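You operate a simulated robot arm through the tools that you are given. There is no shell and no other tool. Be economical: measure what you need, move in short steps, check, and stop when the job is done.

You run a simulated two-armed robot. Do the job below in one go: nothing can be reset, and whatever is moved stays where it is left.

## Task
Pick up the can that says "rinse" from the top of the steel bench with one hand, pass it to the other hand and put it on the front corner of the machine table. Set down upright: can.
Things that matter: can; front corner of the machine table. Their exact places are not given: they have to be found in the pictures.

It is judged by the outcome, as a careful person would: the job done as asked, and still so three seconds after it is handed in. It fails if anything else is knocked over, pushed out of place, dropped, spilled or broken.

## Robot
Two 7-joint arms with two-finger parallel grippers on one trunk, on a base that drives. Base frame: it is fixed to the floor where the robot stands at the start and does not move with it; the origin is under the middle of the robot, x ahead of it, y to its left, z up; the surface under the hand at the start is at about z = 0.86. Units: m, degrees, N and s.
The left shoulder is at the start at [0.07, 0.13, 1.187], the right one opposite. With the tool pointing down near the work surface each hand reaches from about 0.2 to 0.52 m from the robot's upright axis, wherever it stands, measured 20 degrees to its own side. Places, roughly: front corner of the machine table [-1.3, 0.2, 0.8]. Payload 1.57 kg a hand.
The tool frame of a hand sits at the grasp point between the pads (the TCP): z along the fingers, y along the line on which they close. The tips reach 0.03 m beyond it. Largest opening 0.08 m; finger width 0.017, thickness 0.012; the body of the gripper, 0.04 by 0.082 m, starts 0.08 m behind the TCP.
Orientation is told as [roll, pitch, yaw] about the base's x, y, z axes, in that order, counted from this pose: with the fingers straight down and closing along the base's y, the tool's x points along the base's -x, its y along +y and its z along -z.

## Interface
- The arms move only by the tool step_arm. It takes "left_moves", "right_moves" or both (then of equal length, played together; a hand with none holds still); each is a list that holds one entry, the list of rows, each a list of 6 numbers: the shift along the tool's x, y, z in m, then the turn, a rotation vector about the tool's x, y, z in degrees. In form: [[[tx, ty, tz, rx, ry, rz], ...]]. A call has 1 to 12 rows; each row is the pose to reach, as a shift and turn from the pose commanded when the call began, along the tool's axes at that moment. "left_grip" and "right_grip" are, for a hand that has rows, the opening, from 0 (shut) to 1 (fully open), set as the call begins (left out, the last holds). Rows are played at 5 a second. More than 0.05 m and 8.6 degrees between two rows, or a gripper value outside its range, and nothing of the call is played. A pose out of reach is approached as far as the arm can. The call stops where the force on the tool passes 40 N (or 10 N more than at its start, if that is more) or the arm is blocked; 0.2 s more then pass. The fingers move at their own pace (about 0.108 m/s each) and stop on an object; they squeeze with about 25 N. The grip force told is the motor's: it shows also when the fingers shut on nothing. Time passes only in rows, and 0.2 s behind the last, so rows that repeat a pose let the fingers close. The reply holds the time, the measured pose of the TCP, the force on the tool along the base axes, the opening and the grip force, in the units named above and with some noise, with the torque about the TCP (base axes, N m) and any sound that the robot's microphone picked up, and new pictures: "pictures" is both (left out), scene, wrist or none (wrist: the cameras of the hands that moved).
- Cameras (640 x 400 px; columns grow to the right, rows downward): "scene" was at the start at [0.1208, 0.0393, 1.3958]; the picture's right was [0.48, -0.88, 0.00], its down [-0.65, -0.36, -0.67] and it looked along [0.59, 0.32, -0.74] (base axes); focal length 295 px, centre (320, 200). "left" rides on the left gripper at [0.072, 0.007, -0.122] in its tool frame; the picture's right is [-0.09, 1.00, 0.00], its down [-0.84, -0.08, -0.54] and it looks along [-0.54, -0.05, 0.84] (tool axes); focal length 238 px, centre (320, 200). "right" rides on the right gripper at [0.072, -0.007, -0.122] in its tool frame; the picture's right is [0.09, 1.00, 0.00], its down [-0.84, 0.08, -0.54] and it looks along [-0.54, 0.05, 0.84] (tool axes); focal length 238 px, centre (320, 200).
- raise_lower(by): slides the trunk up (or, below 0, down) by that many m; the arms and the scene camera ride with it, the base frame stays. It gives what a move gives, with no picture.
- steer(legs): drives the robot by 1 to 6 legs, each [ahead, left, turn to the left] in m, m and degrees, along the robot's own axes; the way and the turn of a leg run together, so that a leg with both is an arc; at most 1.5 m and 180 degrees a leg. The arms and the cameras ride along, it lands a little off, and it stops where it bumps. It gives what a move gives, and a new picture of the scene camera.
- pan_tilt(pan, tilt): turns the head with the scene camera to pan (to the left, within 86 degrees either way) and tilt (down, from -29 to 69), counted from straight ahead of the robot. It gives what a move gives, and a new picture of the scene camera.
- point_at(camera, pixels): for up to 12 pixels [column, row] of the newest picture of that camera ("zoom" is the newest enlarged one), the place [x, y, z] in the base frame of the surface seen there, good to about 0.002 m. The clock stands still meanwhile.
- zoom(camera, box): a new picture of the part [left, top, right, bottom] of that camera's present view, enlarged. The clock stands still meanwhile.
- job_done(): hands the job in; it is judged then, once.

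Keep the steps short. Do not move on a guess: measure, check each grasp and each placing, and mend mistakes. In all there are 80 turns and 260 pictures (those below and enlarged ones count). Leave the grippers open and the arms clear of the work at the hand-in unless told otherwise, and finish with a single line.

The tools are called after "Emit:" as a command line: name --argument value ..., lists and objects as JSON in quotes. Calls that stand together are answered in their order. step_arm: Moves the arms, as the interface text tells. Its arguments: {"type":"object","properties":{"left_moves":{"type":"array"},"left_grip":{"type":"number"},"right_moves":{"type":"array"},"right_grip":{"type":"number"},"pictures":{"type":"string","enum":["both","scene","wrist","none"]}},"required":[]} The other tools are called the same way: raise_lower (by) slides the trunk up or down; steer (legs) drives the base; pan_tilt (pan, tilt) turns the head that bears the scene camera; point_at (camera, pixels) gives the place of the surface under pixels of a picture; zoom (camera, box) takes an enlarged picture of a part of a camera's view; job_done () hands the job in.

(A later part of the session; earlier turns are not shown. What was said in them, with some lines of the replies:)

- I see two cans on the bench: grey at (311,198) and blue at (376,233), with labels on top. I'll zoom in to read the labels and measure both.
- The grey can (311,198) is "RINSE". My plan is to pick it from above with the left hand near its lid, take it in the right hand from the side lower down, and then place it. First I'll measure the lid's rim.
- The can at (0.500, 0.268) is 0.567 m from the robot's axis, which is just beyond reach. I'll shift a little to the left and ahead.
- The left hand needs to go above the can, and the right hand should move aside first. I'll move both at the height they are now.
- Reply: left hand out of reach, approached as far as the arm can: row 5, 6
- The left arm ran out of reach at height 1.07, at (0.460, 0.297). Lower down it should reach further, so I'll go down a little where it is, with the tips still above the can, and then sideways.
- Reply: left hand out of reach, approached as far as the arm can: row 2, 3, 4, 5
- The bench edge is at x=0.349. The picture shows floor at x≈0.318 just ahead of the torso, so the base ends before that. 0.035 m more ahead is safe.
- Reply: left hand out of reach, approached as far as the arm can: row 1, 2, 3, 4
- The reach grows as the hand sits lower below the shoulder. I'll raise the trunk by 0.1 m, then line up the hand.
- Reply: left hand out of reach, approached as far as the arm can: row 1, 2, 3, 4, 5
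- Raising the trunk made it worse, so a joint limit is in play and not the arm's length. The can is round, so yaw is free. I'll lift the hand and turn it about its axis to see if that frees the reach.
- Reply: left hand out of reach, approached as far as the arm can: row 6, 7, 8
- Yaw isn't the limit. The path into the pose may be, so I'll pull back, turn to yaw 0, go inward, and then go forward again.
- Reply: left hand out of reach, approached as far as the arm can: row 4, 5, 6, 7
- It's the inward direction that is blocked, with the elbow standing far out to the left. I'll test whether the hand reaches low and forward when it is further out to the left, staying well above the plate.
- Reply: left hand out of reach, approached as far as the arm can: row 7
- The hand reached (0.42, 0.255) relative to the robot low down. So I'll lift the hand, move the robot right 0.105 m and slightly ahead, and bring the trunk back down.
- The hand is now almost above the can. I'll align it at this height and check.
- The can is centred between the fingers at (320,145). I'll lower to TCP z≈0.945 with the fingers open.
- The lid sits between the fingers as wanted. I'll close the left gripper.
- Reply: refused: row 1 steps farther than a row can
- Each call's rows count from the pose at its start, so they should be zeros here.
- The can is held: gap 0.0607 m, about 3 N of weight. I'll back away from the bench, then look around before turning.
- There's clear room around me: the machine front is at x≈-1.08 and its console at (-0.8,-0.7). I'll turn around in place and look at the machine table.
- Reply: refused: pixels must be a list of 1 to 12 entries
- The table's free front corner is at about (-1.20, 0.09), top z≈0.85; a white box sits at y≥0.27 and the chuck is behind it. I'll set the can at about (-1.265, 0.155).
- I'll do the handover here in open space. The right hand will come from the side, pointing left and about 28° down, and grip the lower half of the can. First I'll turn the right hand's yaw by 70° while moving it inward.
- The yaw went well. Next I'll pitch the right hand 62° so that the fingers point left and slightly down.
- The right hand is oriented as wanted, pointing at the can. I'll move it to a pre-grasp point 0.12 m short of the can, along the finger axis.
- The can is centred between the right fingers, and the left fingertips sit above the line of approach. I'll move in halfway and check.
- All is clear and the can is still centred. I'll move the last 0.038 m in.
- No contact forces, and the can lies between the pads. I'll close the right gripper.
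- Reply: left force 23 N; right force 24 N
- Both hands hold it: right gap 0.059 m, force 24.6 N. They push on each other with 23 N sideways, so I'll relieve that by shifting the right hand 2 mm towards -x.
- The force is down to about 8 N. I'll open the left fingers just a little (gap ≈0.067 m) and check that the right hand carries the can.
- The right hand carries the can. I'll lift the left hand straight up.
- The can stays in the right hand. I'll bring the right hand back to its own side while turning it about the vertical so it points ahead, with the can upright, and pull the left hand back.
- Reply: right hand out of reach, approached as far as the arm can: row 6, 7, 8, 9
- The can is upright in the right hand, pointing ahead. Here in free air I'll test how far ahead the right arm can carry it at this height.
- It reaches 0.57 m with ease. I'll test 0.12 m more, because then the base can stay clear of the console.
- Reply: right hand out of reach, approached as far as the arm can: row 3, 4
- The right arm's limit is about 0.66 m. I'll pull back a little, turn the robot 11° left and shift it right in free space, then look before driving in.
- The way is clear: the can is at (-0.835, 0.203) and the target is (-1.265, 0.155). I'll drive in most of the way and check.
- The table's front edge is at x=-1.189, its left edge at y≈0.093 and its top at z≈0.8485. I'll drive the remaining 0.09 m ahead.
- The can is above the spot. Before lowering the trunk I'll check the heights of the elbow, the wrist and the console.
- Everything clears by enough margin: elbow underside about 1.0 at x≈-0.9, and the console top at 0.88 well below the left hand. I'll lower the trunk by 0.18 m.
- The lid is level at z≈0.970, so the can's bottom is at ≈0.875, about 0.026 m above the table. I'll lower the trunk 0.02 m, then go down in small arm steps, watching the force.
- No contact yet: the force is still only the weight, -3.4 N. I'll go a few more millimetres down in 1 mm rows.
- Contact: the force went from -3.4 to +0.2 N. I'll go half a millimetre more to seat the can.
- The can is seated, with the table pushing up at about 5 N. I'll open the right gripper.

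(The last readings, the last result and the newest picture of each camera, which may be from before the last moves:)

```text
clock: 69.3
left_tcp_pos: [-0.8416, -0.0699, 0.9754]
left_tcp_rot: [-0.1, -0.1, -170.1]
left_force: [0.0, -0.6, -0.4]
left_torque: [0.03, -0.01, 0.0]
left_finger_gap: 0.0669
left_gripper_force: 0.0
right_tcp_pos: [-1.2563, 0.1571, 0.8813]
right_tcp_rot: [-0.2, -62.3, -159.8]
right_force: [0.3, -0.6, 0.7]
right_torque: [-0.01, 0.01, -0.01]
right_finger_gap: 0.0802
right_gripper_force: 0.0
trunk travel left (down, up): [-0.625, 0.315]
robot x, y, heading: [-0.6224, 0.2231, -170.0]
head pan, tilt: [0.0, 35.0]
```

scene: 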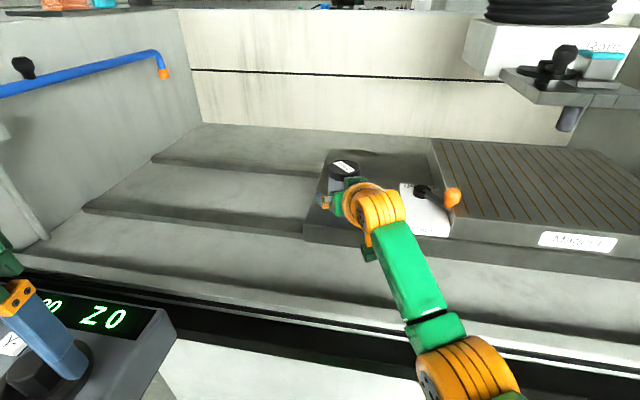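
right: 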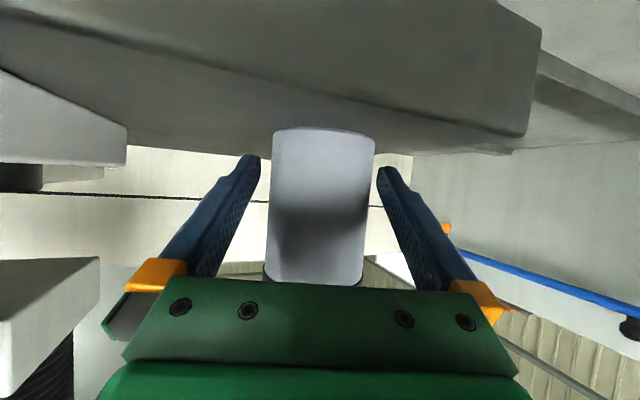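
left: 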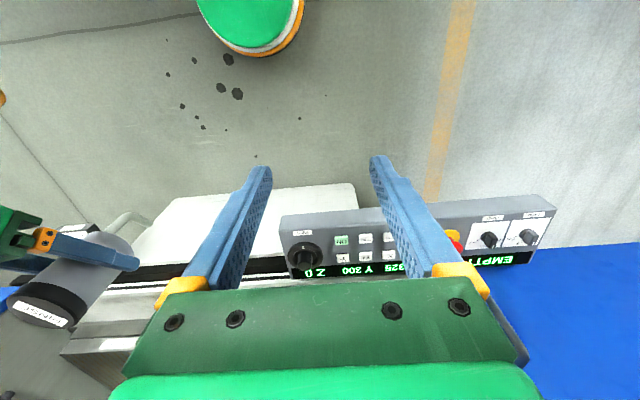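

The fingers are clear on both sides. I'll draw back along the finger axis, which goes back and up.

Emit:
step_arm --right_moves '[[[0, 0, -0.03, 0, 0, 0], [0, 0, -0.07, 0, 0, 0], [0, 0, -0.11, 0, 0, 0], [0, 0, -0.15, 0, 0, 0]]]'

Emit:
zoom --camera "scene" --box '[280, 130, 440, 260]'

```text
clock: 70.3
left_tcp_pos: [-0.8406, -0.0699, 0.9748]
left_tcp_rot: [-0.1, -0.2, -170.0]
left_force: [0.2, -0.6, -0.2]
left_torque: [-0.02, -0.01, 0.01]
left_finger_gap: 0.0672
left_gripper_force: 0.0
right_tcp_pos: [-1.1294, 0.2035, 0.95]
right_tcp_rot: [-0.3, -62.2, -159.8]
right_force: [0.0, 0.7, 0.4]
right_torque: [0.01, 0.01, -0.05]
right_finger_gap: 0.0798
right_gripper_force: 0.1
trunk travel left (down, up): [-0.625, 0.315]
robot x, y, heading: [-0.6258, 0.2211, -170.5]
head pan, tilt: [0.0, 35.0]
```

scene: 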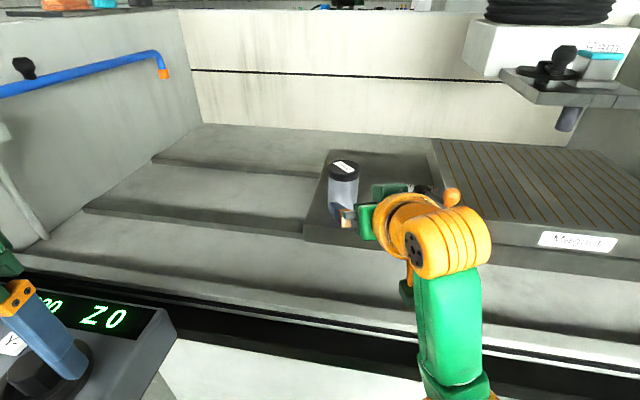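
right: 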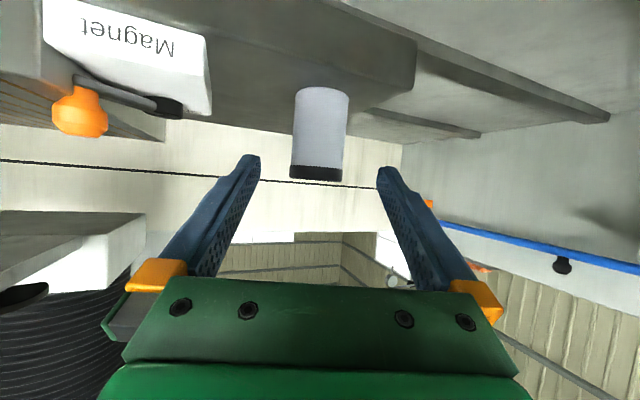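

```text
3.08 times, centred on (360, 195) of scene
```

zoom: 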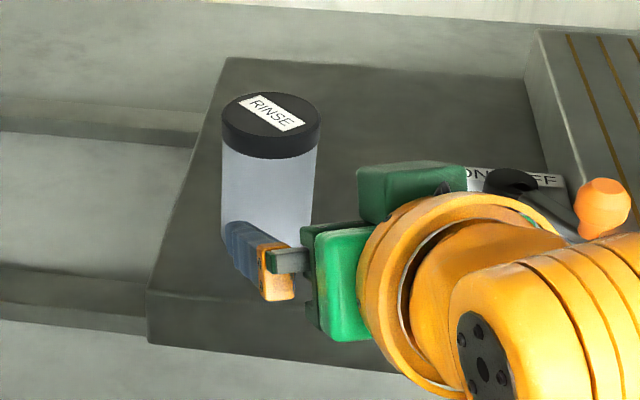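

The can stands upright on the table's front corner. I'll raise the trunk, back the robot away, and open the left gripper fully.

Emit:
raise_lower --by 0.15

Emit:
steer --legs '[[-0.3, 0, 0]]'

Emit:
step_arm --left_moves '[[[0, 0, 0, 0, 0, 0], [0, 0, 0, 0, 0, 0]]]' --left_grip 1 --pictures "none"

Emit:
zoom --camera "scene" --box '[240, 80, 440, 240]'

```text
clock: 72.1
left_tcp_pos: [-0.8416, -0.0703, 1.1243]
left_tcp_rot: [-0.1, -0.1, -170.0]
left_force: [-0.4, 0.7, 0.7]
left_torque: [0.01, 0.03, -0.01]
left_finger_gap: 0.0671
left_gripper_force: 0.2
right_tcp_pos: [-1.1319, 0.2044, 1.1]
right_tcp_rot: [-0.2, -62.3, -159.9]
right_force: [0.0, 0.7, 0.9]
right_torque: [-0.03, -0.02, -0.01]
right_finger_gap: 0.08
right_gripper_force: 0.0
trunk travel left (down, up): [-0.775, 0.165]
robot x, y, heading: [-0.6197, 0.2203, -169.9]
head pan, tilt: [0.0, 35.0]
```

```text
clock: 74.1
left_tcp_pos: [-0.5483, -0.0194, 1.1237]
left_tcp_rot: [-0.1, 0.0, -170.0]
left_force: [1.3, -0.7, -0.2]
left_torque: [-0.02, 0.01, -0.01]
left_finger_gap: 0.067
left_gripper_force: 0.0
right_tcp_pos: [-0.8397, 0.2543, 1.0999]
right_tcp_rot: [-0.2, -62.3, -159.8]
right_force: [-0.3, 0.5, -0.4]
right_torque: [-0.03, 0.02, -0.03]
right_finger_gap: 0.0801
right_gripper_force: 0.0
trunk travel left (down, up): [-0.775, 0.165]
robot x, y, heading: [-0.3353, 0.2691, -170.1]
head pan, tilt: [0.0, 35.0]
```

scene: 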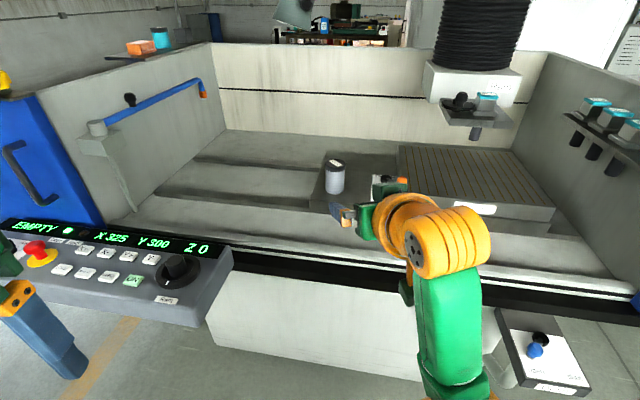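

```text
clock: 74.7
left_tcp_pos: [-0.5502, -0.0197, 1.1247]
left_tcp_rot: [-0.1, -0.1, -170.0]
left_force: [0.4, 0.8, 0.3]
left_torque: [0.02, 0.0, 0.02]
left_finger_gap: 0.0801
left_gripper_force: 0.1
right_tcp_pos: [-0.8391, 0.2546, 1.1002]
right_tcp_rot: [-0.3, -62.2, -159.9]
right_force: [0.5, 0.5, 0.3]
right_torque: [0.03, -0.01, -0.02]
right_finger_gap: 0.0801
right_gripper_force: 0.0
trunk travel left (down, up): [-0.775, 0.165]
robot x, y, heading: [-0.3297, 0.2741, -170.0]
head pan, tilt: [0.0, 35.0]
```

```text
2.50 times, centred on (340, 160) of scene
```

zoom: 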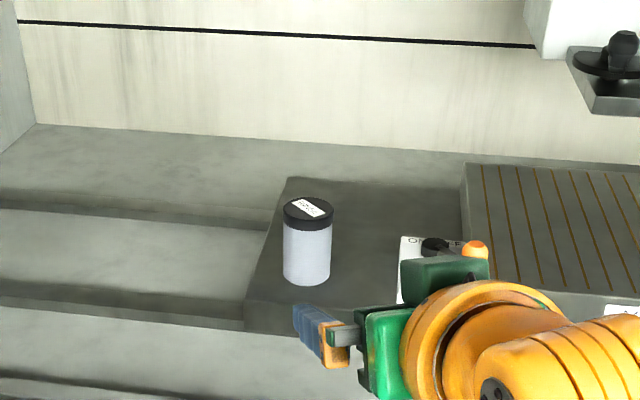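

The can stands upright on the front corner, both grippers are open and the arms are clear. I'm handing in.

Emit:
job_done

```text
The job is handed in.
```

The "rinse" can was picked up from the bench with the left hand, passed to the right hand, and now stands upright on the front corner of the machine table.
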